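You operate a simulated robot arm through the tools that you are given. There is no shell and no other tool.

You run a simulated robot arm. Do the job below in one go: nothing can be reset, and whatever is moved stays where it is left.

## Task
Zero the counter and jog the drum two turns.
Fine: switch on, low gear, the panel's jog button.

The check looks at the end state, three seconds after you hand in, the way a careful person would. Anything else that was tipped, shoved, dropped, spilled or broken makes it a failure.

## Robot
A 7-joint arm with a two-finger parallel gripper, fixed in place. Base frame: the origin is at the foot of the arm, x ahead of it, y to its left, z up. Lengths are in mm, angles in degrees, forces in N, time in s.
Its first joint turns from -166.0 to 166.0 degrees. Payload 4.4 kg.
The tool frame sits at the grasp point between the pads (the TCP): z along the fingers, y along the line on which they close. The tips reach 23 mm beyond it. The gripper opens to 94 mm. The fingers are 38 mm wide and 10 mm thick; the gripper's body (54 by 96 mm) begins 39 mm behind the TCP.
Orientation is told as [roll, pitch, yaw] about the base's x, y, z axes, in that order, counted from this pose: with the fingers straight down and closing along the base's y, the tool's x points along the base's -x, its y along +y and its z along -z.

## Interface
- The arm moves only by the tool apply_moves. Its argument "deltas" is a list of rows, each an object of numbers (a shift or turn left out is 0, a gripper value left out holds the last): "tx", "ty", "tz": the shift along the base's x, y, z in m; "wx", "wy", "wz": the turn, a rotation vector about the base's x, y, z in degrees; "fingers": the finger opening in m, from 0 to 0.094. In form: [{"tx": .., "ty": .., "tz": .., "wx": .., "wy": .., "wz": .., "fingers": ..}, ...]. A call has 1 to 20 rows; each row shifts and turns the commanded pose from where the row before left it. Each row takes 0.2 s and may step no farther than 50 mm and 8.6 degrees from the row before; otherwise, or with a gripper value out of range, the whole call is refused. Where a pose cannot be reached the arm comes as near as it can. A force on the tool above 90 N (or 10 N above the force at the start of the call, whichever is more), or a blocked arm, ends the call early, and 0.2 s more pass. Each finger travels about 72 mm/s and halts on what it meets, pressing with about 23 N; the grip force reading is that of the motor and also rises with nothing between the fingers. The clock runs only during rows and for 0.2 s after the last one: add rows that do not move to give the fingers time. The reply holds the time, the measured pose of the TCP, the force on the tool along the base axes, the opening and the grip force, in the units named above and with some noise, with the torque about the TCP (base axes, N m) and any sound that the robot's microphone picked up.
- Cameras (640 x 400 px; columns grow to the right, rows downward): "scene" is fixed at [221.5, -649.6, 1449.5]; the picture's right is [0.93, -0.37, 0.00], its down [-0.07, -0.18, -0.98] and it looks along [0.36, 0.91, -0.20] (base axes); focal length 300 px, centre (320, 200). "wrist" rides on the gripper at [86, 16, -74] in the tool frame; the picture's right is [-0.18, 0.98, 0.00], its down [-0.58, -0.11, -0.81] and it looks along [-0.79, -0.15, 0.59] (tool axes); focal length 243 px, centre (320, 200). There is no depth. A picture from a camera that has moved, and an enlarged one, comes with that camera's place and axes in the base frame and with its lens.
- camera(camera): a new picture of that camera. It takes no simulated time.
- zoom(camera, box): a new picture of the part [left, top, right, bottom] of that camera's present view, enlarged. It takes no simulated time.
- close_job(): hands the job in; it is judged then, once.

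Nothing tells you positions but the pictures and the camera data. Unless the task says otherwise, let go and move clear before handing in.

The tools are called after "Emit:" as a command line: name --argument value ..., lists and objects as JSON in quotes. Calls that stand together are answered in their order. apply_moves: Moves the arm, as the interface text tells. Its arguments: {"type":"object","properties":{"deltas":{"type":"array","items":{"type":"object","properties":{"tx":{"type":"number"},"ty":{"type":"number"},"tz":{"type":"number"},"wx":{"type":"number"},"wy":{"type":"number"},"wz":{"type":"number"},"fingers":{"type":"number"}}}}},"required":["deltas"]} The other tools are called the same way: camera (camera) takes a picture; zoom (camera, box) takes an enlarged picture of a part of a camera's view; close_job () hands the job in.

At the start:

```text
clock: 0.0
tool_pos: [640.9, 51.8, 1604.7]
ee_rot: [0.1, 0.0, 0.0]
wrist_force: [-0.2, -0.2, 0.8]
wrist_torque: [-0.02, 0.0, 0.0]
finger_gap: 94.0
grasp_force: 0.0
```

scene: 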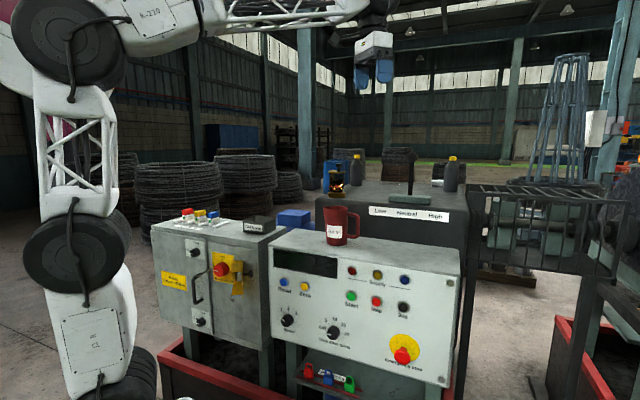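
wrist: 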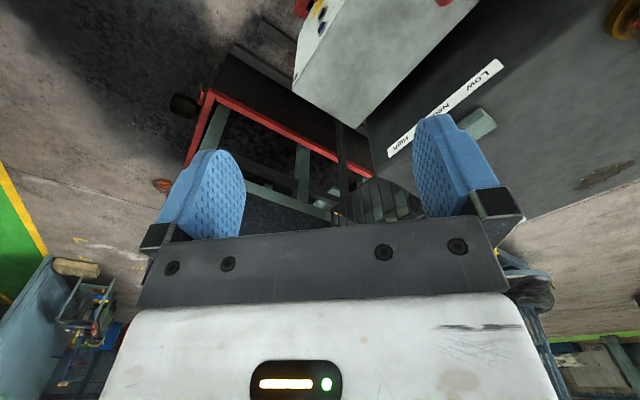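

I see a control panel with buttons, a cabinet with a main switch and padlocks, and a gear lever labelled Low/Neutral/High. I'll look closer at each part before moving.

Emit:
zoom --camera "scene" --box '[260, 220, 470, 390]'

Emit:
zoom --camera "scene" --box '[150, 200, 290, 350]'

Emit:
zoom --camera "scene" --box '[300, 130, 480, 250]'

Emit:
zoom --camera "scene" --box '[440, 40, 640, 330]'

Emit:
zoom --camera "scene" --box '[270, 340, 400, 400]'

Emit:
zoom --camera "scene" --box '[265, 240, 345, 300]'

Emit:
zoom --camera "scene" --box '[335, 260, 425, 320]'

Emit:
zoom --camera "scene" --box '[265, 300, 365, 360]'

```text
2.35 times, centred on (365, 305) of scene
camera zoom: at [221.5, -649.6, 1449.5], right [0.93, -0.37, 0.0], down [-0.07, -0.18, -0.98], along [0.36, 0.91, -0.2], focal length 705 px, centre (214, -47)
```

zoom: 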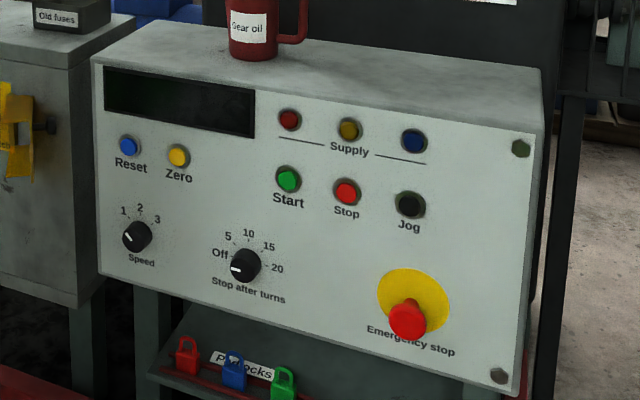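

```text
2.67 times, centred on (220, 275) of scene
camera zoom: at [221.5, -649.6, 1449.5], right [0.93, -0.37, 0.0], down [-0.07, -0.18, -0.98], along [0.36, 0.91, -0.2], focal length 799 px, centre (587, 0)
```

zoom: 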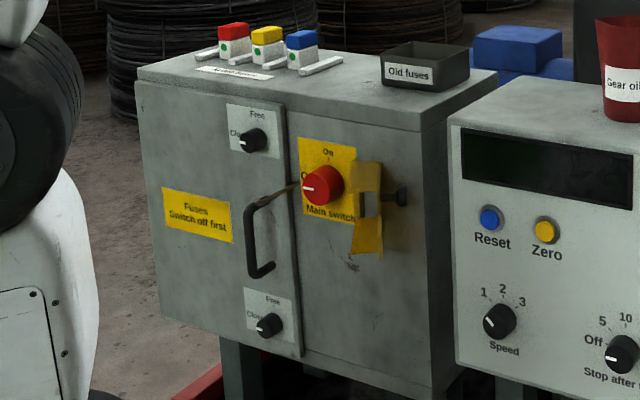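

```text
3.33 times, centred on (390, 190) of scene
camera zoom: at [221.5, -649.6, 1449.5], right [0.93, -0.37, 0.0], down [-0.07, -0.18, -0.98], along [0.36, 0.91, -0.2], focal length 998 px, centre (87, 233)
```

zoom: 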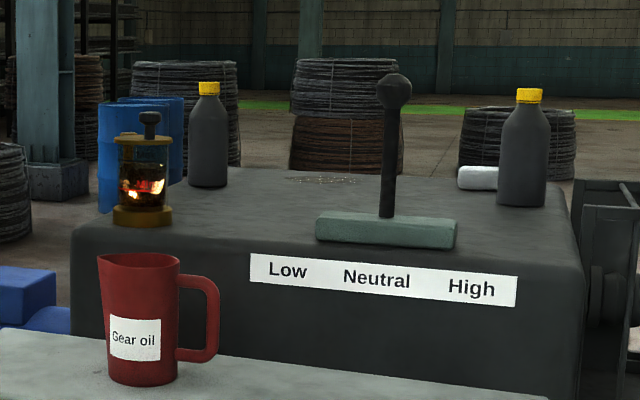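

```text
1.38 times, centred on (540, 185) of scene
camera zoom: at [221.5, -649.6, 1449.5], right [0.93, -0.37, 0.0], down [-0.07, -0.18, -0.98], along [0.36, 0.91, -0.2], focal length 413 px, centre (17, 221)
```

zoom: 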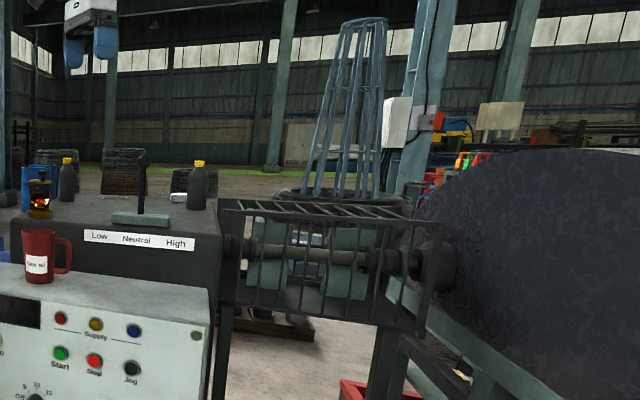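

```text
4.92 times, centred on (335, 370) of scene
camera zoom: at [221.5, -649.6, 1449.5], right [0.93, -0.37, 0.0], down [-0.07, -0.18, -0.98], along [0.36, 0.91, -0.2], focal length 1475 px, centre (246, -637)
```

zoom: 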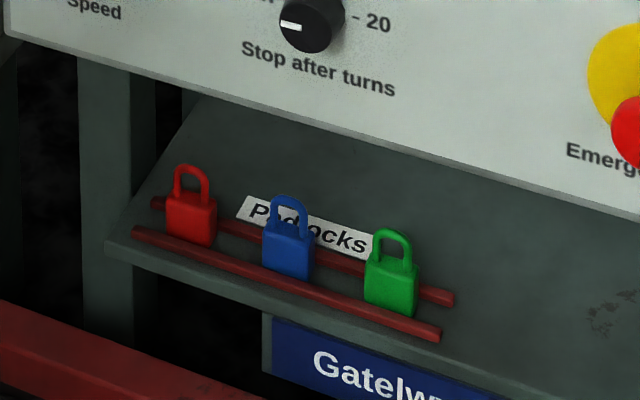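

```text
6.67 times, centred on (305, 270) of scene
camera zoom: at [221.5, -649.6, 1449.5], right [0.93, -0.37, 0.0], down [-0.07, -0.18, -0.98], along [0.36, 0.91, -0.2], focal length 1997 px, centre (420, -267)
```

zoom: 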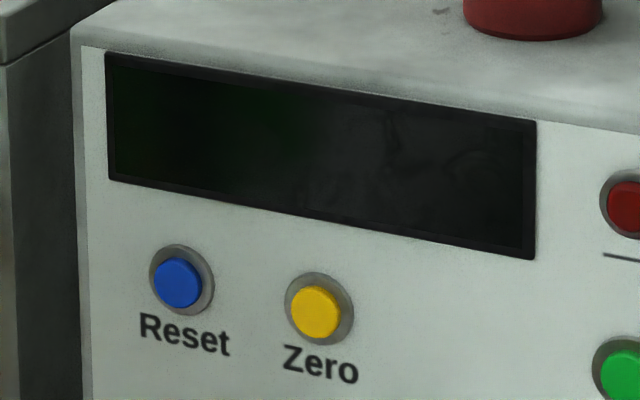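

```text
6.67 times, centred on (380, 290) of scene
camera zoom: at [221.5, -649.6, 1449.5], right [0.93, -0.37, 0.0], down [-0.07, -0.18, -0.98], along [0.36, 0.91, -0.2], focal length 1997 px, centre (-80, -400)
```

zoom: 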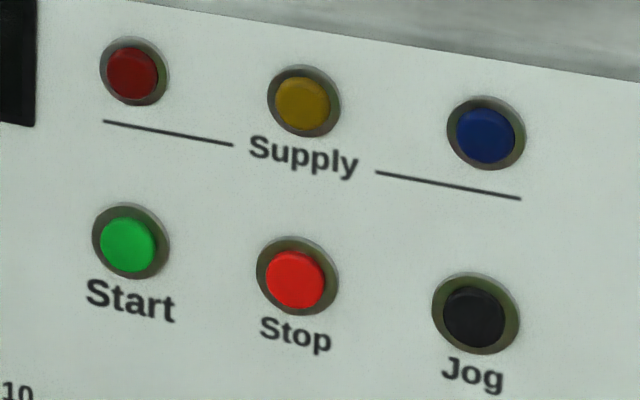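

```text
6.40 times, centred on (315, 330) of scene
camera zoom: at [221.5, -649.6, 1449.5], right [0.93, -0.37, 0.0], down [-0.07, -0.18, -0.98], along [0.36, 0.91, -0.2], focal length 1917 px, centre (352, -632)
```

zoom: 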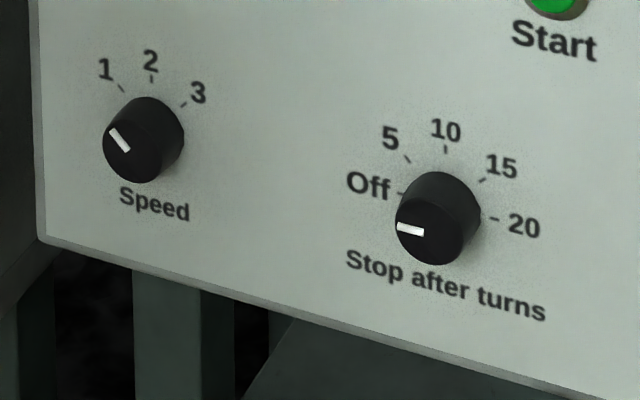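

The main switch looks to be at Off, with the display dark. I'll zoom in on the switch, the hasp and the drum.

Emit:
zoom --camera "scene" --box '[180, 235, 260, 310]'

Emit:
zoom --camera "scene" --box '[205, 245, 250, 290]'

Emit:
zoom --camera "scene" --box '[160, 200, 280, 240]'

Emit:
zoom --camera "scene" --box '[460, 170, 640, 300]'

Emit:
zoom --camera "scene" --box '[580, 100, 640, 240]'

Emit:
zoom --camera "scene" --box '[370, 310, 470, 400]'

```text
5.33 times, centred on (220, 272) of scene
camera zoom: at [221.5, -649.6, 1449.5], right [0.93, -0.37, 0.0], down [-0.07, -0.18, -0.98], along [0.36, 0.91, -0.2], focal length 1598 px, centre (853, -187)
```

zoom: 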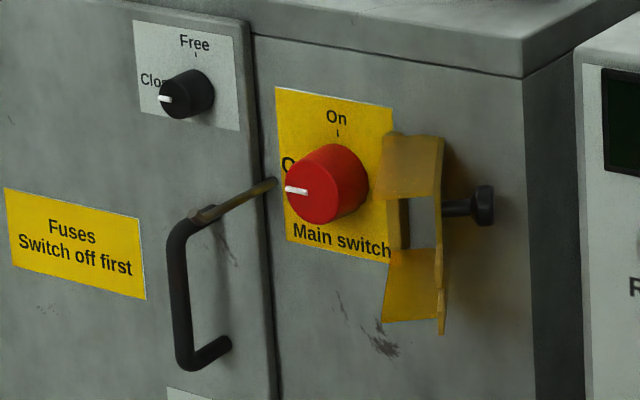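

```text
8.89 times, centred on (228, 268) of scene
camera zoom: at [221.5, -649.6, 1449.5], right [0.93, -0.37, 0.0], down [-0.07, -0.18, -0.98], along [0.36, 0.91, -0.2], focal length 2663 px, centre (1142, -400)
```

zoom: 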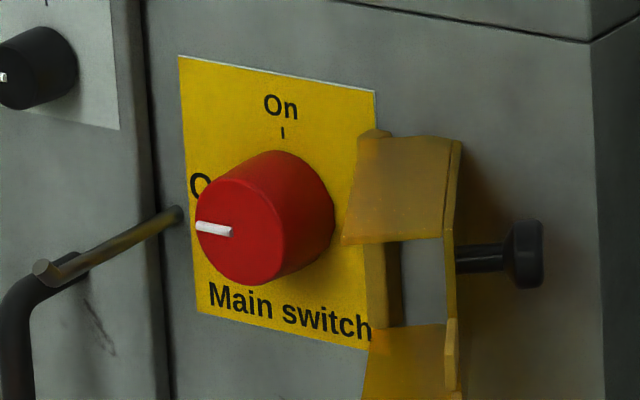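

```text
5.33 times, centred on (220, 220) of scene
camera zoom: at [221.5, -649.6, 1449.5], right [0.93, -0.37, 0.0], down [-0.07, -0.18, -0.98], along [0.36, 0.91, -0.2], focal length 1598 px, centre (853, 93)
```

zoom: 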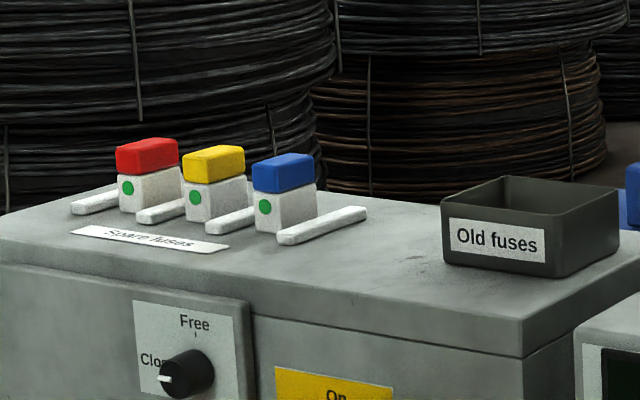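

```text
3.08 times, centred on (550, 235) of scene
camera zoom: at [221.5, -649.6, 1449.5], right [0.93, -0.37, 0.0], down [-0.07, -0.18, -0.98], along [0.36, 0.91, -0.2], focal length 922 px, centre (-388, 92)
```

zoom: 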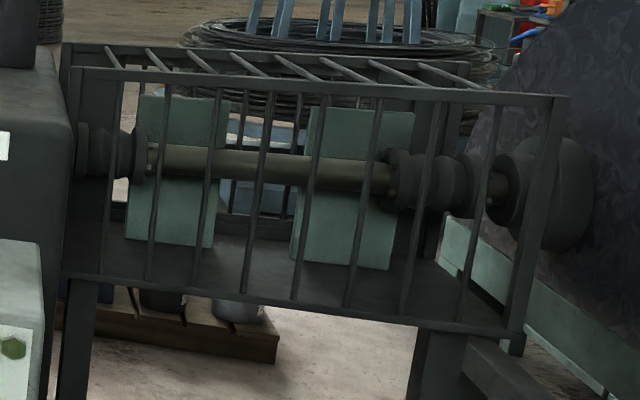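

```text
2.86 times, centred on (610, 170) of scene
camera zoom: at [221.5, -649.6, 1449.5], right [0.93, -0.37, 0.0], down [-0.07, -0.18, -0.98], along [0.36, 0.91, -0.2], focal length 856 px, centre (-509, 286)
```

zoom: 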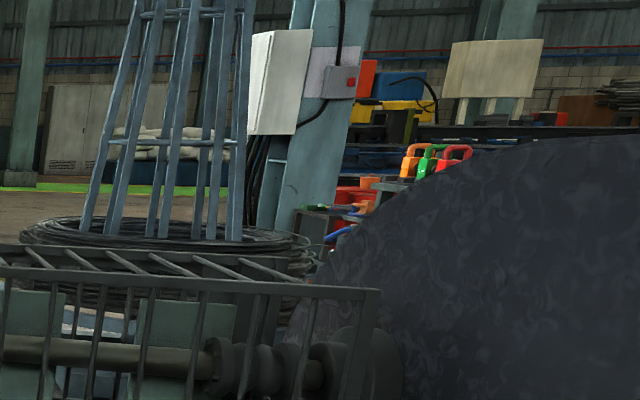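

```text
4.44 times, centred on (420, 355) of scene
camera zoom: at [221.5, -649.6, 1449.5], right [0.93, -0.37, 0.0], down [-0.07, -0.18, -0.98], along [0.36, 0.91, -0.2], focal length 1331 px, centre (-124, -489)
```

zoom: 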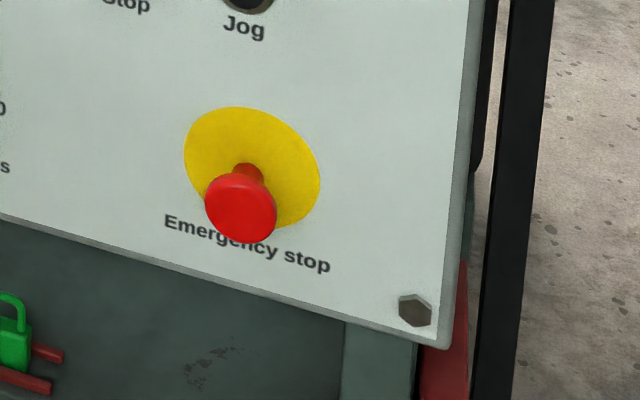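

The panel and gearbox face towards the base at about 45°; from two-view triangulation the gear label runs from about (836,368,1187) to (1061,170,1154). I'll zoom the wrist view to locate the panel edges.

Emit:
zoom --camera "wrist" --box '[260, 0, 520, 160]'

Emit:
zoom --camera "wrist" --box '[160, 0, 400, 240]'

Emit:
zoom --camera "wrist" --box '[500, 0, 640, 120]'

```text
2.46 times, centred on (390, 80) of wrist
camera zoom: at [555.9, 68.4, 1679.8], right [0.18, 0.98, 0.0], down [0.58, -0.11, 0.81], along [0.79, -0.15, -0.59], focal length 597 px, centre (148, 495)
```

zoom: 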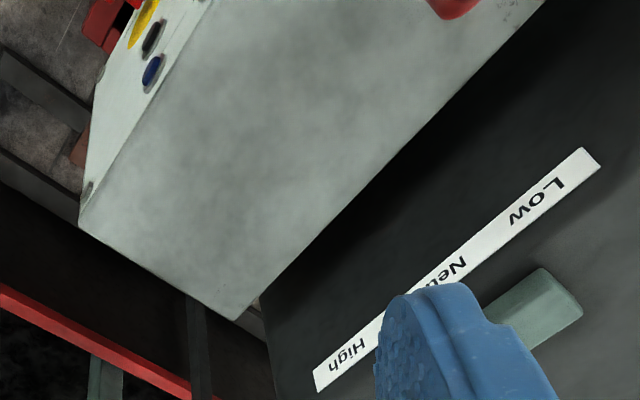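

```text
1.67 times, centred on (280, 120) of wrist
camera zoom: at [555.9, 68.4, 1679.8], right [0.18, 0.98, 0.0], down [0.58, -0.11, 0.81], along [0.79, -0.15, -0.59], focal length 404 px, centre (387, 333)
```

zoom: 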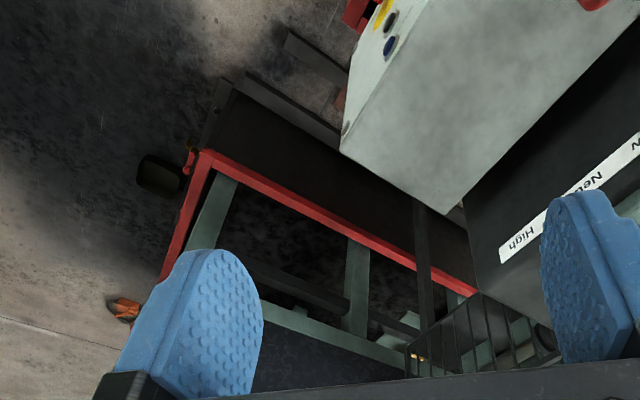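

```text
3.33 times, centred on (570, 60) of wrist
camera zoom: at [555.9, 68.4, 1679.8], right [0.18, 0.98, 0.0], down [0.58, -0.11, 0.81], along [0.79, -0.15, -0.59], focal length 809 px, centre (-513, 667)
```

zoom: 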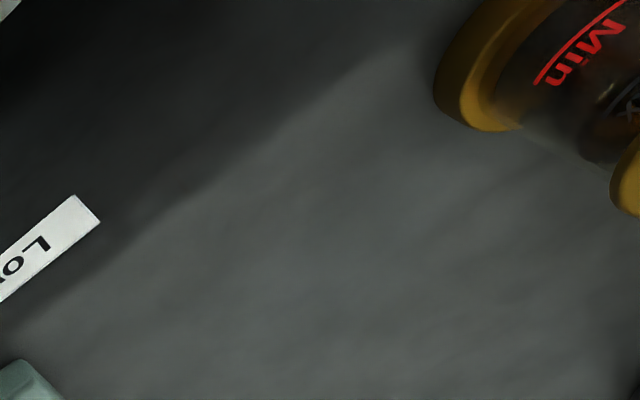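

Panel buttons are roughly: Jog (767,32,947), Zero (521,255,954), with the main switch around (260,490,961). Next I check the oil sight glass on the gearbox and the hasp before swinging the arm.

Emit:
zoom --camera "scene" --box '[322, 155, 362, 200]'

Emit:
zoom --camera "scene" --box '[315, 195, 375, 250]'

Emit:
zoom --camera "scene" --box '[380, 145, 470, 215]'

```text
8.89 times, centred on (342, 178) of scene
camera zoom: at [221.5, -649.6, 1449.5], right [0.93, -0.37, 0.0], down [-0.07, -0.18, -0.98], along [0.36, 0.91, -0.2], focal length 2663 px, centre (124, 400)
```

zoom: 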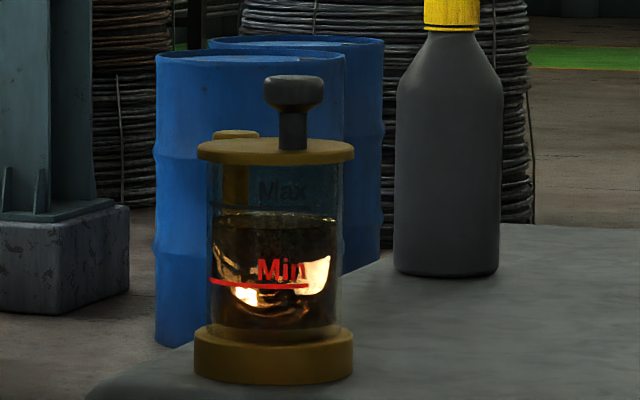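

```text
7.27 times, centred on (345, 222) of scene
camera zoom: at [221.5, -649.6, 1449.5], right [0.93, -0.37, 0.0], down [-0.07, -0.18, -0.98], along [0.36, 0.91, -0.2], focal length 2179 px, centre (138, 36)
```

zoom: 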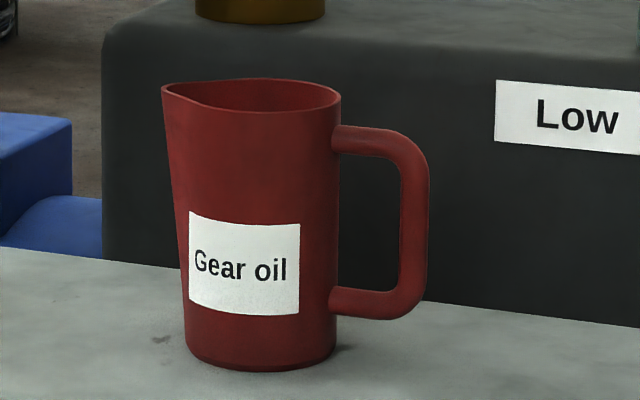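

```text
5.71 times, centred on (425, 180) of scene
camera zoom: at [221.5, -649.6, 1449.5], right [0.93, -0.37, 0.0], down [-0.07, -0.18, -0.98], along [0.36, 0.91, -0.2], focal length 1712 px, centre (-280, 314)
```

zoom: 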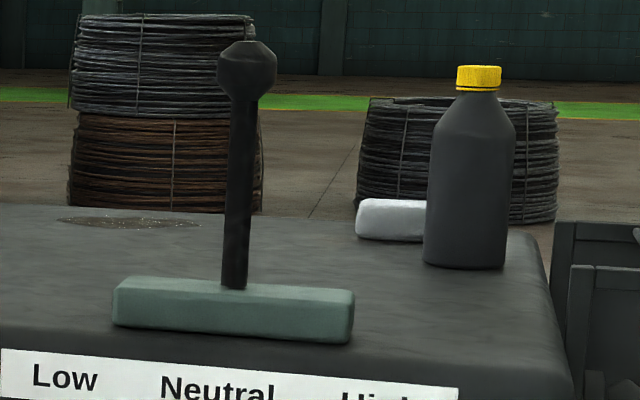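

Oil is above Min, the mug stays put. I'll retract a bit and pitch the tool up to horizontal while coming down in free space, then look.

Emit:
apply_moves --deltas '[{"wy": -8.5, "tx": -0.013, "ty": -0.005, "tz": -0.018, "fingers": 0.094}, {"wy": -8.5, "tx": -0.013, "ty": -0.005, "tz": -0.018}, {"wy": -8.5, "tx": -0.013, "ty": -0.005, "tz": -0.018}, {"wy": -8.5, "tx": -0.013, "ty": -0.005, "tz": -0.018}, {"wy": -8.5, "tx": -0.013, "ty": -0.005, "tz": -0.018}, {"wy": -8.5, "tx": -0.013, "ty": -0.005, "tz": -0.018}, {"wy": -8.5, "tx": -0.013, "ty": -0.005, "tz": -0.018}, {"wy": -8.5, "tx": -0.013, "ty": -0.005, "tz": -0.018}, {"wy": -8.5, "tx": -0.013, "ty": -0.005, "tz": -0.018}, {"wy": -8.5, "tx": -0.013, "ty": -0.005, "tz": -0.018}, {"wy": -5, "tx": -0.01, "tz": -0.018}]'

Emit:
camera --camera "wrist"

Emit:
camera --camera "scene"

```text
clock: 2.6
tool_pos: [594.5, -0.4, 1292.9]
ee_rot: [-0.1, -77.6, 0.1]
wrist_force: [0.2, -0.1, 1.3]
wrist_torque: [0.02, 0.02, 0.01]
finger_gap: 93.9
grasp_force: 0.0
stopped in row 11: the arm was blocked; the commanded pose is now the measured one
```

```text
taken
camera wrist: at [503.7, 16.3, 1223.9], right [0.04, 0.98, 0.18], down [-0.66, -0.11, 0.74], along [0.75, -0.15, 0.65], focal length 243 px, centre (320, 200)
```

wrist: 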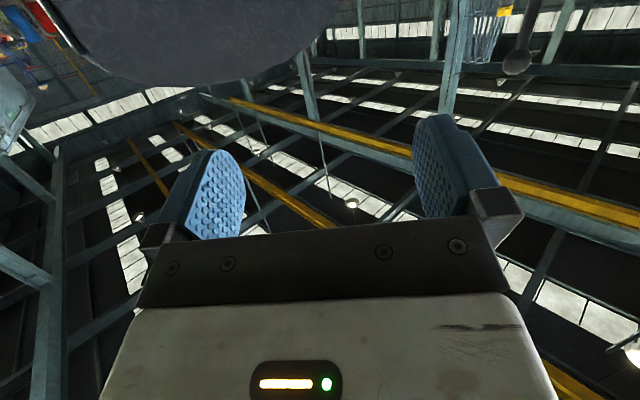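

```text
taken
```

scene: 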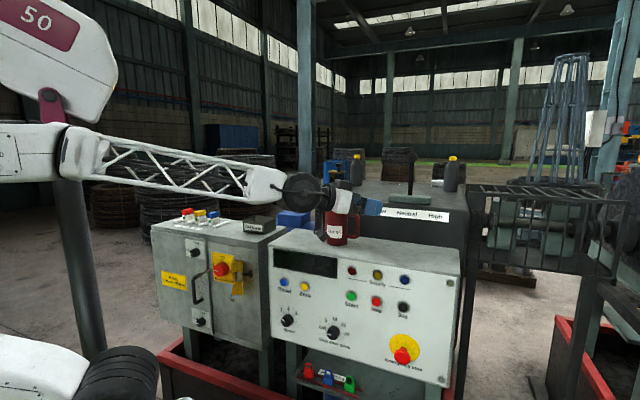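

The arm was stopped short of a fully level tool at that spot, apparently at a joint limit, without touching anything. I'll try yawing toward the panel at this pitch and then lowering in front of it.

Emit:
apply_moves --deltas '[{"wz": 8, "tx": -0.005, "ty": -0.01}, {"wz": 8, "tx": -0.005, "ty": -0.01}, {"wz": 8, "tx": -0.005, "ty": -0.01}, {"wz": 8, "tx": -0.005, "ty": -0.01}, {"wz": 8, "tx": -0.005, "ty": -0.01}, {"wz": 8, "tx": -0.005, "ty": -0.01}]'

Emit:
camera --camera "wrist"

Emit:
camera --camera "scene"

```text
clock: 4.0
tool_pos: [567.7, -60.3, 1303.7]
ee_rot: [-4.8, -79.3, 48.2]
wrist_force: [0.1, 0.0, 0.6]
wrist_torque: [-0.01, 0.02, 0.03]
finger_gap: 93.9
grasp_force: 0.0
out of reach, approached as far as the arm can: row 1, 2
```

```text
taken
camera wrist: at [493.3, -110.4, 1231.7], right [-0.66, 0.74, 0.17], down [-0.43, -0.54, 0.72], along [0.62, 0.4, 0.67], focal length 243 px, centre (320, 200)
```

wrist: 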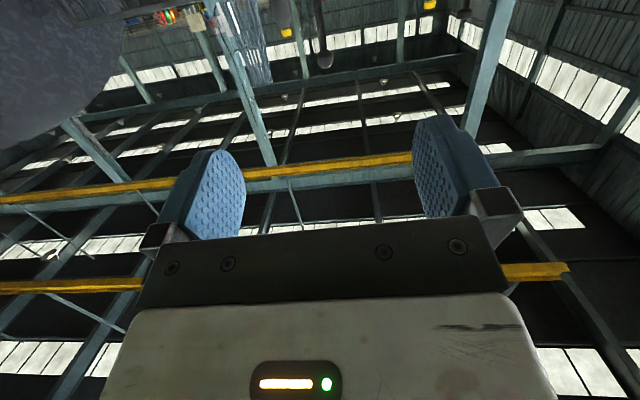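

```text
taken
```

scene: 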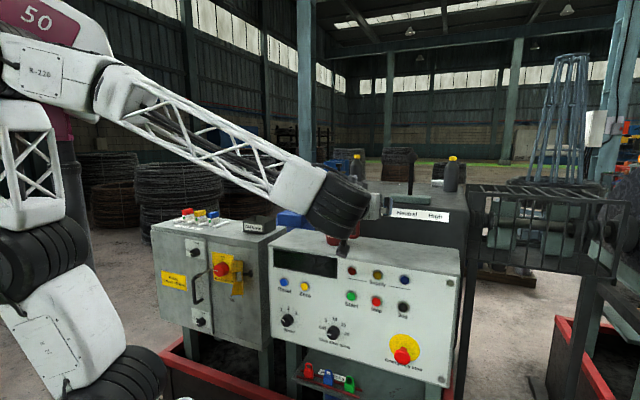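

That pose works. Now I lower in front of the panel, still about 200 mm off its face, to view it with the wrist camera.

Emit:
apply_moves --deltas '[{"tz": -0.04}, {"tz": -0.04}, {"tz": -0.04}, {"tz": -0.04}, {"tz": -0.04}, {"tz": -0.04}, {"tz": -0.04}, {"tz": -0.04}, {}]'

Emit:
camera --camera "wrist"

Emit:
camera --camera "scene"

```text
clock: 6.0
tool_pos: [565.4, -61.1, 982.7]
ee_rot: [-5.4, -79.3, 48.8]
wrist_force: [-0.2, 0.0, -0.3]
wrist_torque: [0.02, -0.01, 0.01]
finger_gap: 93.9
grasp_force: 0.1
```

```text
taken
camera wrist: at [492.5, -110.2, 910.7], right [-0.65, 0.74, 0.16], down [-0.43, -0.54, 0.72], along [0.62, 0.4, 0.67], focal length 243 px, centre (320, 200)
```

wrist: 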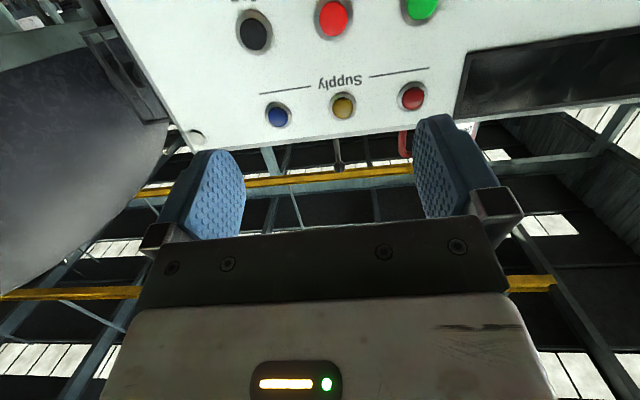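

```text
taken
```

scene: 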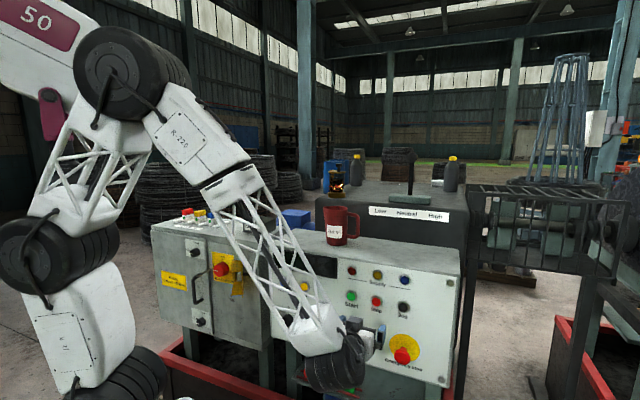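

The arm reaches well here, and Jog triangulates to about (772,37,943). I'll zoom this view to refine the panel's angle.

Emit:
zoom --camera "wrist" --box '[150, 0, 310, 160]'

Emit:
zoom --camera "wrist" --box '[300, 0, 480, 160]'

```text
2.50 times, centred on (230, 80) of wrist
camera zoom: at [492.5, -110.2, 910.7], right [-0.65, 0.74, 0.16], down [-0.43, -0.54, 0.72], along [0.62, 0.4, 0.67], focal length 606 px, centre (545, 500)
```

zoom: 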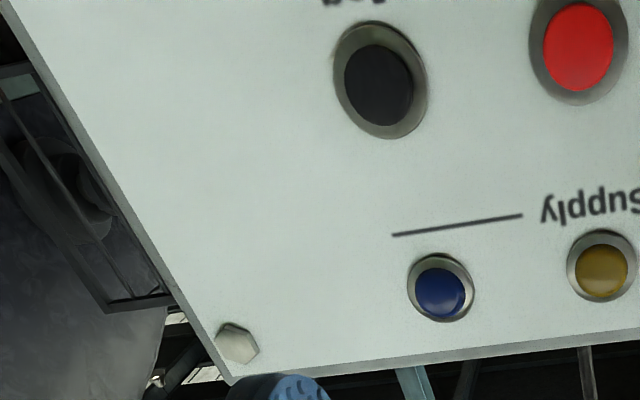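

```text
2.50 times, centred on (390, 80) of wrist
camera zoom: at [492.5, -110.2, 910.7], right [-0.65, 0.74, 0.16], down [-0.43, -0.54, 0.72], along [0.62, 0.4, 0.67], focal length 606 px, centre (145, 500)
```

zoom: 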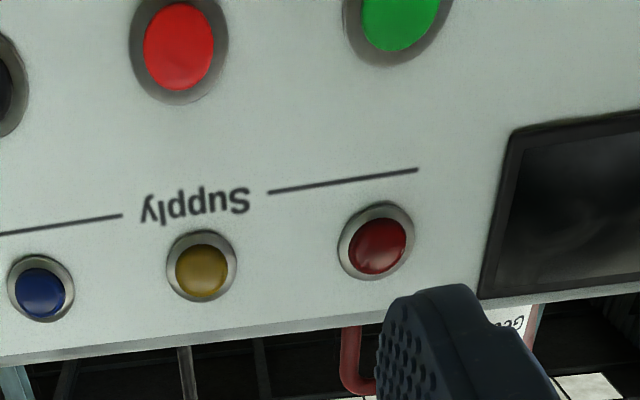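

Panel details are clear. Now I slide left along the panel, keeping standoff, toward the main switch.

Emit:
apply_moves --deltas '[{"tx": -0.03, "ty": 0.032}, {"tx": -0.03, "ty": 0.032}, {"tx": -0.03, "ty": 0.032}, {"tx": -0.03, "ty": 0.032}, {"tx": -0.03, "ty": 0.032}, {"tx": -0.03, "ty": 0.032}, {"tx": -0.03, "ty": 0.032}, {"tx": -0.03, "ty": 0.032}, {}]'

Emit:
camera --camera "wrist"

Emit:
camera --camera "scene"

```text
clock: 8.0
tool_pos: [327.8, 195.1, 983.4]
ee_rot: [-5.3, -79.4, 48.7]
wrist_force: [0.0, 0.0, 0.2]
wrist_torque: [0.02, 0.02, -0.03]
finger_gap: 94.0
grasp_force: 0.0
```

```text
taken
camera wrist: at [253.5, 145.1, 911.0], right [-0.65, 0.74, 0.16], down [-0.43, -0.54, 0.72], along [0.62, 0.4, 0.67], focal length 243 px, centre (320, 200)
```

wrist: 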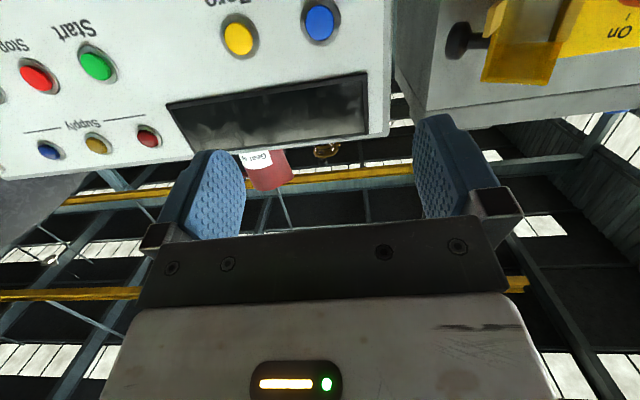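

```text
taken
```

scene: 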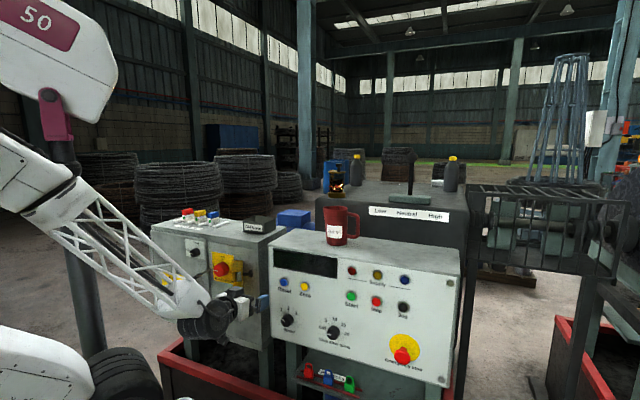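

Two wrist views agree well: Zero is at about (526,269,946), Jog at (772,37,943), and the panel normal points about 46° in yaw. I'll continue left and slightly lower to view the main switch.

Emit:
apply_moves --deltas '[{"tx": -0.025, "ty": 0.025, "tz": -0.01}, {"tx": -0.025, "ty": 0.025, "tz": -0.01}, {"tx": -0.025, "ty": 0.025, "tz": -0.01}, {"tx": -0.025, "ty": 0.025, "tz": -0.01}, {"tx": -0.025, "ty": 0.025, "tz": -0.01}, {}]'

Emit:
camera --camera "wrist"

Emit:
camera --camera "scene"

```text
clock: 9.4
tool_pos: [202.1, 316.6, 935.2]
ee_rot: [-5.7, -79.3, 48.9]
wrist_force: [-1.8, -0.3, -0.7]
wrist_torque: [0.01, -0.02, -0.09]
finger_gap: 94.1
grasp_force: 0.0
```

```text
taken
camera wrist: at [126.8, 268.3, 863.2], right [-0.65, 0.74, 0.16], down [-0.43, -0.54, 0.72], along [0.62, 0.4, 0.67], focal length 243 px, centre (320, 200)
```

wrist: 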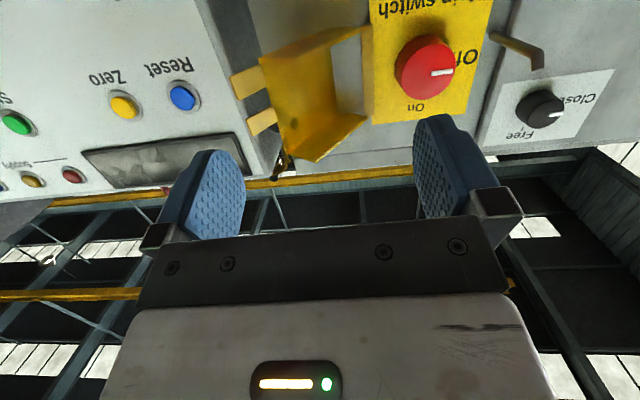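

```text
taken
```

scene: 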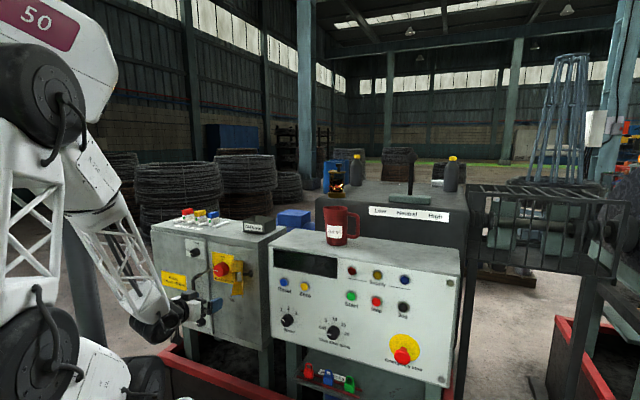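

The knob face triangulates to about (258,509,948), roughly 150 mm ahead of the fingers. I'll zoom in on the knob, hasp and handle for clearances.

Emit:
zoom --camera "wrist" --box '[220, 0, 400, 180]'

Emit:
zoom --camera "wrist" --box '[360, 0, 640, 180]'

Emit:
zoom --camera "scene" --box '[120, 230, 280, 350]'

```text
2.22 times, centred on (310, 90) of wrist
camera zoom: at [126.8, 268.3, 863.2], right [-0.65, 0.74, 0.16], down [-0.43, -0.54, 0.72], along [0.62, 0.4, 0.67], focal length 539 px, centre (342, 444)
```

zoom: 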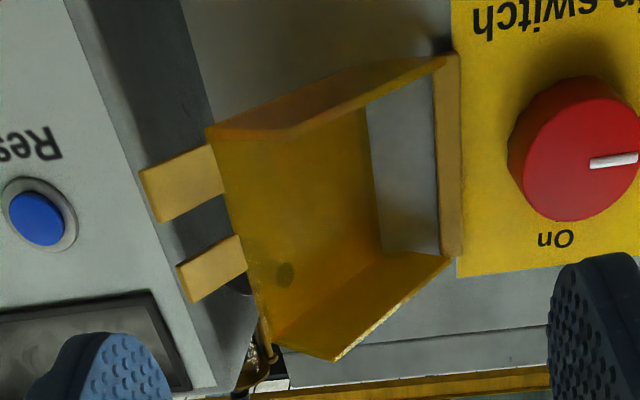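

```text
2.22 times, centred on (500, 90) of wrist
camera zoom: at [126.8, 268.3, 863.2], right [-0.65, 0.74, 0.16], down [-0.43, -0.54, 0.72], along [0.62, 0.4, 0.67], focal length 539 px, centre (-80, 444)
```

zoom: 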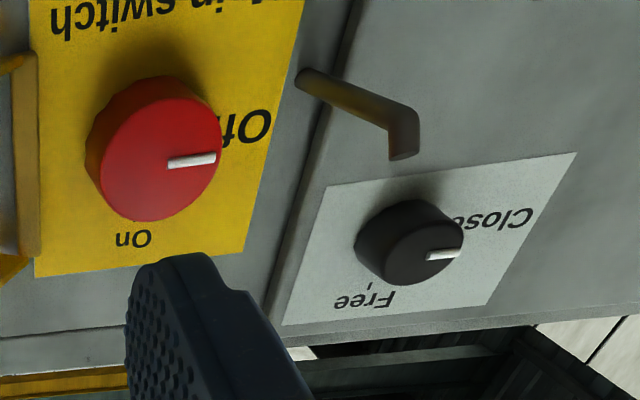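

```text
3.33 times, centred on (200, 290) of scene
camera zoom: at [221.5, -649.6, 1449.5], right [0.93, -0.37, 0.0], down [-0.07, -0.18, -0.98], along [0.36, 0.91, -0.2], focal length 998 px, centre (720, -100)
```

zoom: 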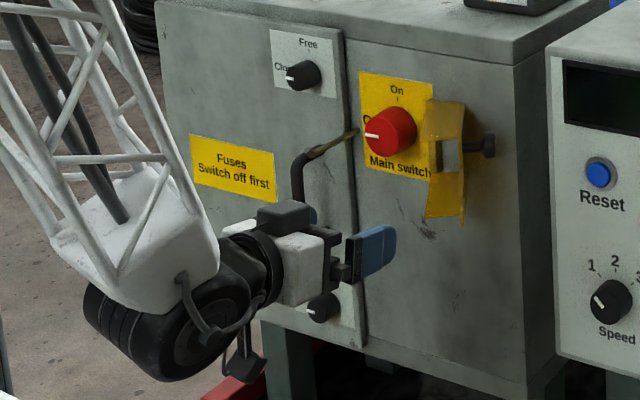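

The guard is swung open to the right with good clearance. There's a brass-coloured rod between the door handle and the switch I want to identify before gripping.

Emit:
zoom --camera "scene" --box '[190, 250, 230, 290]'

Emit:
zoom --camera "wrist" --box '[460, 0, 580, 90]'

Emit:
apply_moves --deltas '[{"tx": -0.015, "ty": -0.005, "tz": -0.03}, {"tx": -0.015, "ty": -0.005, "tz": -0.03}, {"tx": -0.01, "ty": -0.005, "tz": -0.03}, {}]'

Emit:
camera --camera "wrist"

Emit:
zoom --camera "wrist" --box '[380, 0, 640, 160]'

```text
10.00 times, centred on (210, 270) of scene
camera zoom: at [221.5, -649.6, 1449.5], right [0.93, -0.37, 0.0], down [-0.07, -0.18, -0.98], along [0.36, 0.91, -0.2], focal length 2996 px, centre (1420, -500)
```

zoom: 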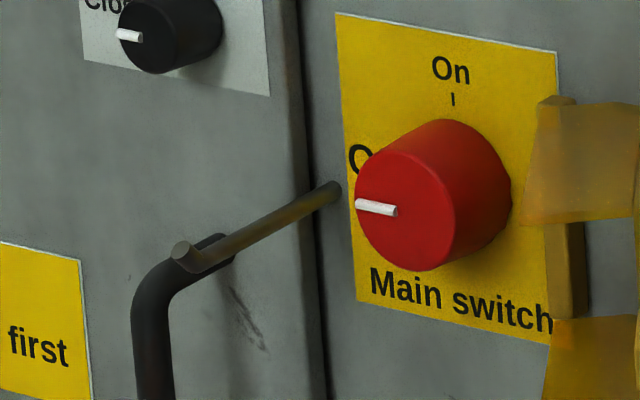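

```text
4.44 times, centred on (520, 45) of wrist
camera zoom: at [126.8, 268.3, 863.2], right [-0.65, 0.74, 0.16], down [-0.43, -0.54, 0.72], along [0.62, 0.4, 0.67], focal length 1078 px, centre (-569, 889)
```

zoom: 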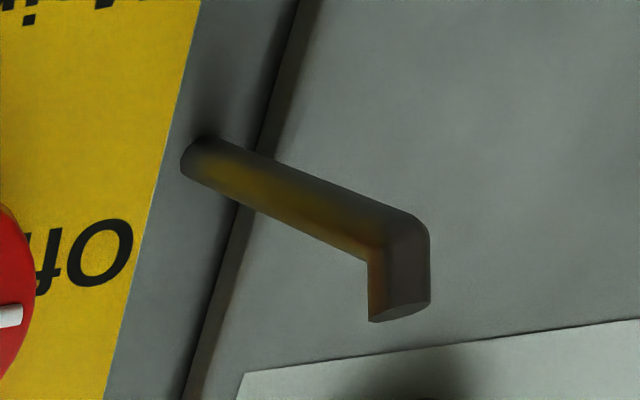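

```text
clock: 10.4
tool_pos: [162.6, 304.0, 846.2]
ee_rot: [-5.4, -79.4, 48.7]
wrist_force: [-0.2, -0.8, 0.9]
wrist_torque: [-0.01, 0.01, 0.04]
finger_gap: 94.1
grasp_force: 0.1
```

```text
taken
camera wrist: at [87.5, 253.8, 773.2], right [-0.65, 0.74, 0.16], down [-0.43, -0.54, 0.72], along [0.62, 0.4, 0.67], focal length 243 px, centre (320, 200)
```

wrist: 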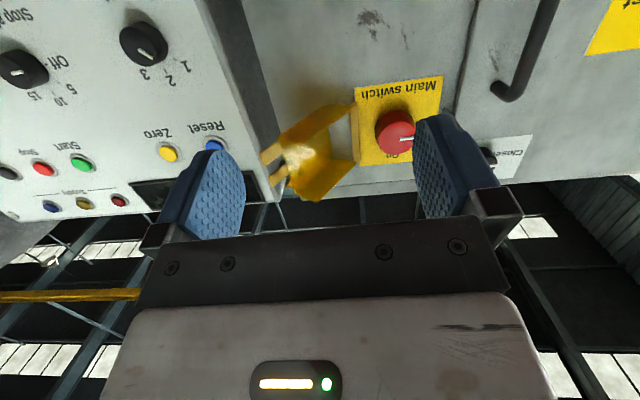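

```text
2.46 times, centred on (510, 80) of wrist
camera zoom: at [87.5, 253.8, 773.2], right [-0.65, 0.74, 0.16], down [-0.43, -0.54, 0.72], along [0.62, 0.4, 0.67], focal length 597 px, centre (-148, 495)
```

zoom: 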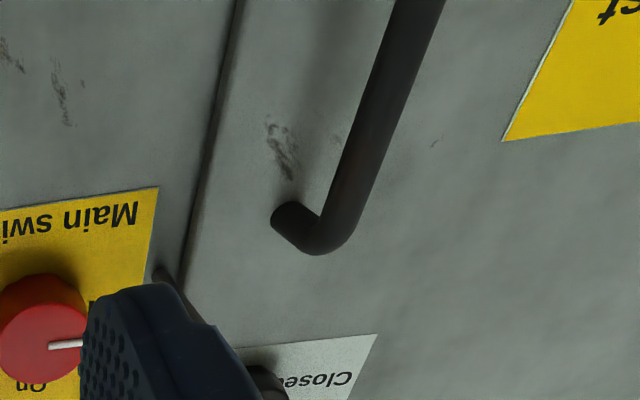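

It's an L-shaped peg beside the switch, about 65 mm left of the knob axis and sticking out ~90 mm, so I'll grip with the camera side turned away from it. I'll level the tool along the panel normal and roll it counter-clockwise at standoff.

Emit:
apply_moves --deltas '[{"tx": -0.004, "ty": 0.017, "tz": 0.025, "wx": 3.85, "wy": -3.7, "wz": 1.3}, {"tx": -0.004, "ty": 0.017, "tz": 0.025, "wx": 3.85, "wy": -3.7, "wz": 1.3}, {"tx": -0.004, "ty": 0.017, "tz": 0.025}, {"tx": -0.004, "ty": 0.017, "tz": 0.027}, {"wx": -5.7, "wy": -5.9}, {"wx": -5.7, "wy": -5.9}, {"wx": -5.7, "wy": -5.9}, {"wx": -5.7, "wy": -5.9}, {"wx": -5.7, "wy": -5.9}, {}]'

Emit:
camera --camera "wrist"

Emit:
camera --camera "scene"

```text
clock: 12.6
tool_pos: [145.7, 373.6, 946.5]
ee_rot: [-90.1, -48.2, 136.1]
wrist_force: [0.4, 0.5, 0.2]
wrist_torque: [0.0, 0.03, -0.02]
finger_gap: 93.9
grasp_force: 0.1
```

```text
taken
camera wrist: at [127.3, 289.2, 870.9], right [-0.62, 0.59, -0.52], down [-0.78, -0.37, 0.51], along [0.11, 0.72, 0.69], focal length 243 px, centre (320, 200)
```

wrist: 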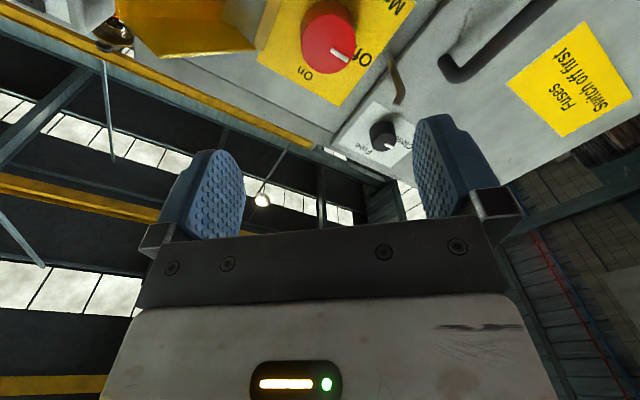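

```text
taken
```

scene: 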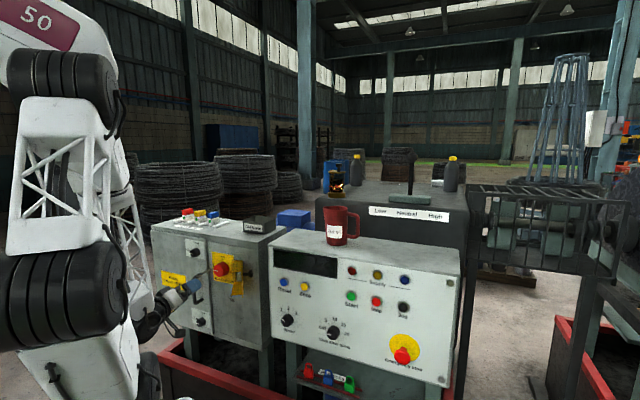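

Orientation is exactly along the panel normal, rolled 42°. Let me refine the knob and peg positions from this view and roll further to the 3-o'clock camera side.

Emit:
zoom --camera "wrist" --box '[270, 0, 430, 110]'

Emit:
apply_moves --deltas '[{"wx": -5.6, "wy": -5.8}, {"wx": -5.6, "wy": -5.8}, {"wx": -5.6, "wy": -5.8}, {"wx": -5.6, "wy": -5.8}, {"wx": -5.6, "wy": -5.8}, {"wx": -5.6, "wy": -5.8}, {}]'

Emit:
camera --camera "wrist"

Emit:
zoom --camera "scene" --box '[120, 230, 280, 350]'

```text
3.64 times, centred on (350, 55) of wrist
camera zoom: at [127.3, 289.2, 870.9], right [-0.62, 0.59, -0.52], down [-0.78, -0.37, 0.51], along [0.11, 0.72, 0.69], focal length 882 px, centre (211, 727)
```

zoom: 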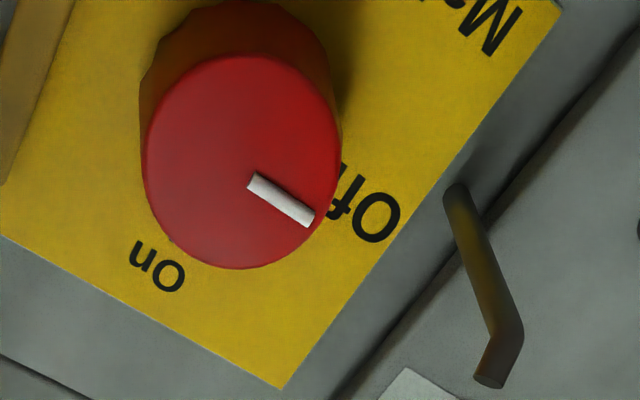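

```text
clock: 14.2
tool_pos: [147.3, 359.2, 945.0]
ee_rot: [-89.7, 0.5, 135.7]
wrist_force: [-0.8, -1.2, -0.4]
wrist_torque: [-0.02, 0.0, -0.02]
finger_gap: 94.1
grasp_force: 0.0
```

```text
taken
camera wrist: at [158.0, 247.2, 929.8], right [-0.13, 0.12, -0.98], down [-0.98, -0.17, 0.11], along [-0.15, 0.98, 0.14], focal length 243 px, centre (320, 200)
```

wrist: 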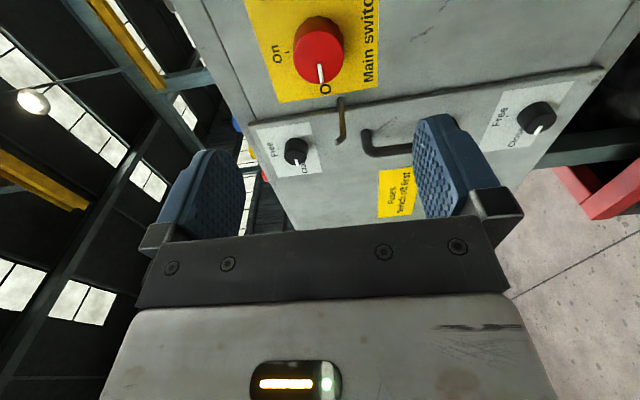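

```text
3.33 times, centred on (200, 290) of scene
camera zoom: at [221.5, -649.6, 1449.5], right [0.93, -0.37, 0.0], down [-0.07, -0.18, -0.98], along [0.36, 0.91, -0.2], focal length 998 px, centre (720, -100)
```

zoom: 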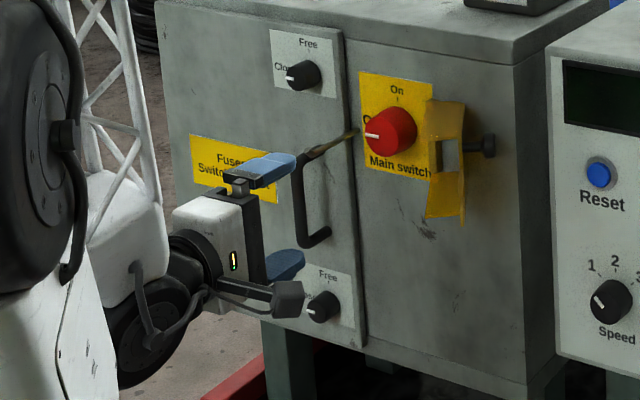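

All estimates agree: knob face at n≈541 along the normal, height 948, peg about 67 mm to its left. I'll line up on the knob axis and approach to about 70 mm short.

Emit:
apply_moves --deltas '[{"tx": -0.008, "ty": 0.0076, "tz": 0.0015, "fingers": 0.08}, {"tx": -0.0077, "ty": 0.0076, "tz": 0.0015}, {"tx": 0.015, "ty": 0.0157}, {"tx": 0.015, "ty": 0.0157}, {"tx": 0.015, "ty": 0.0157}, {"tx": 0.015, "ty": 0.0157}, {"tx": 0.015, "ty": 0.0157}, {}]'

Emit:
camera --camera "wrist"

Emit:
zoom --camera "scene" --box '[150, 230, 270, 320]'

```text
clock: 16.0
tool_pos: [207.3, 466.6, 950.7]
ee_rot: [-90.1, 0.1, 136.0]
wrist_force: [-0.5, -0.4, 0.0]
wrist_torque: [0.03, 0.01, 0.0]
finger_gap: 79.9
grasp_force: 0.0
```

```text
taken
camera wrist: at [217.3, 354.4, 933.7], right [-0.13, 0.13, -0.98], down [-0.98, -0.18, 0.11], along [-0.16, 0.98, 0.15], focal length 243 px, centre (320, 200)
```

wrist: 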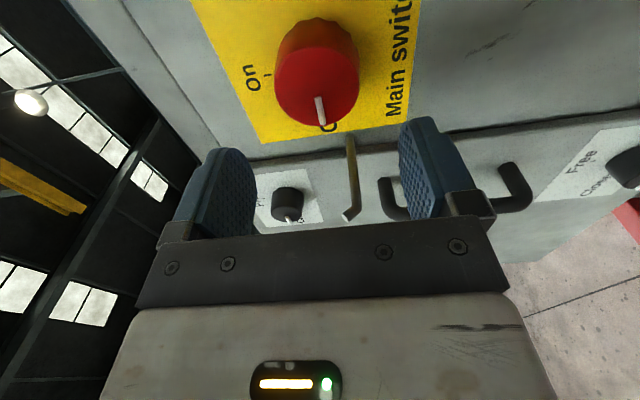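

```text
4.44 times, centred on (210, 275) of scene
camera zoom: at [221.5, -649.6, 1449.5], right [0.93, -0.37, 0.0], down [-0.07, -0.18, -0.98], along [0.36, 0.91, -0.2], focal length 1331 px, centre (809, -133)
```

zoom: 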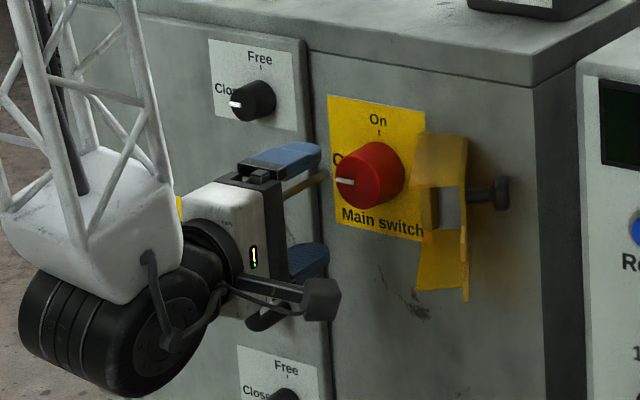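

I'm slightly left of the axis (about 10 mm). Let me zoom to measure the knob centre precisely before closing in.

Emit:
zoom --camera "wrist" --box '[240, 0, 400, 140]'

Emit:
zoom --camera "wrist" --box '[240, 100, 520, 240]'

Emit:
apply_moves --deltas '[{}]'

```text
2.86 times, centred on (320, 70) of wrist
camera zoom: at [217.3, 354.4, 933.7], right [-0.13, 0.13, -0.98], down [-0.98, -0.18, 0.11], along [-0.16, 0.98, 0.15], focal length 693 px, centre (320, 571)
```

zoom: 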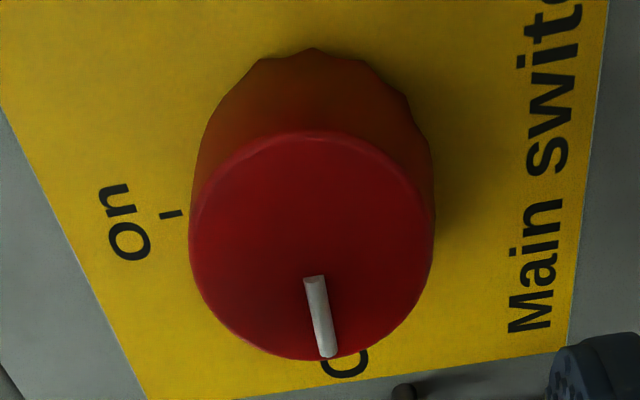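

```text
2.29 times, centred on (380, 170) of wrist
camera zoom: at [217.3, 354.4, 933.7], right [-0.13, 0.13, -0.98], down [-0.98, -0.18, 0.11], along [-0.16, 0.98, 0.15], focal length 555 px, centre (183, 269)
```

zoom: 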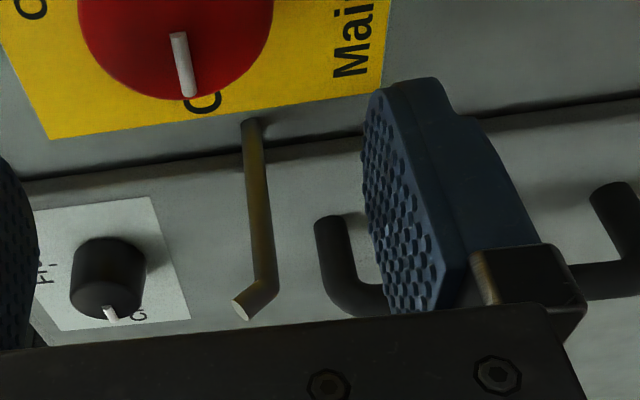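

```text
clock: 16.4
tool_pos: [204.9, 466.5, 948.8]
ee_rot: [-90.1, 0.0, 136.1]
wrist_force: [0.3, 0.0, 0.3]
wrist_torque: [0.01, 0.01, -0.02]
finger_gap: 80.0
grasp_force: 0.0
```

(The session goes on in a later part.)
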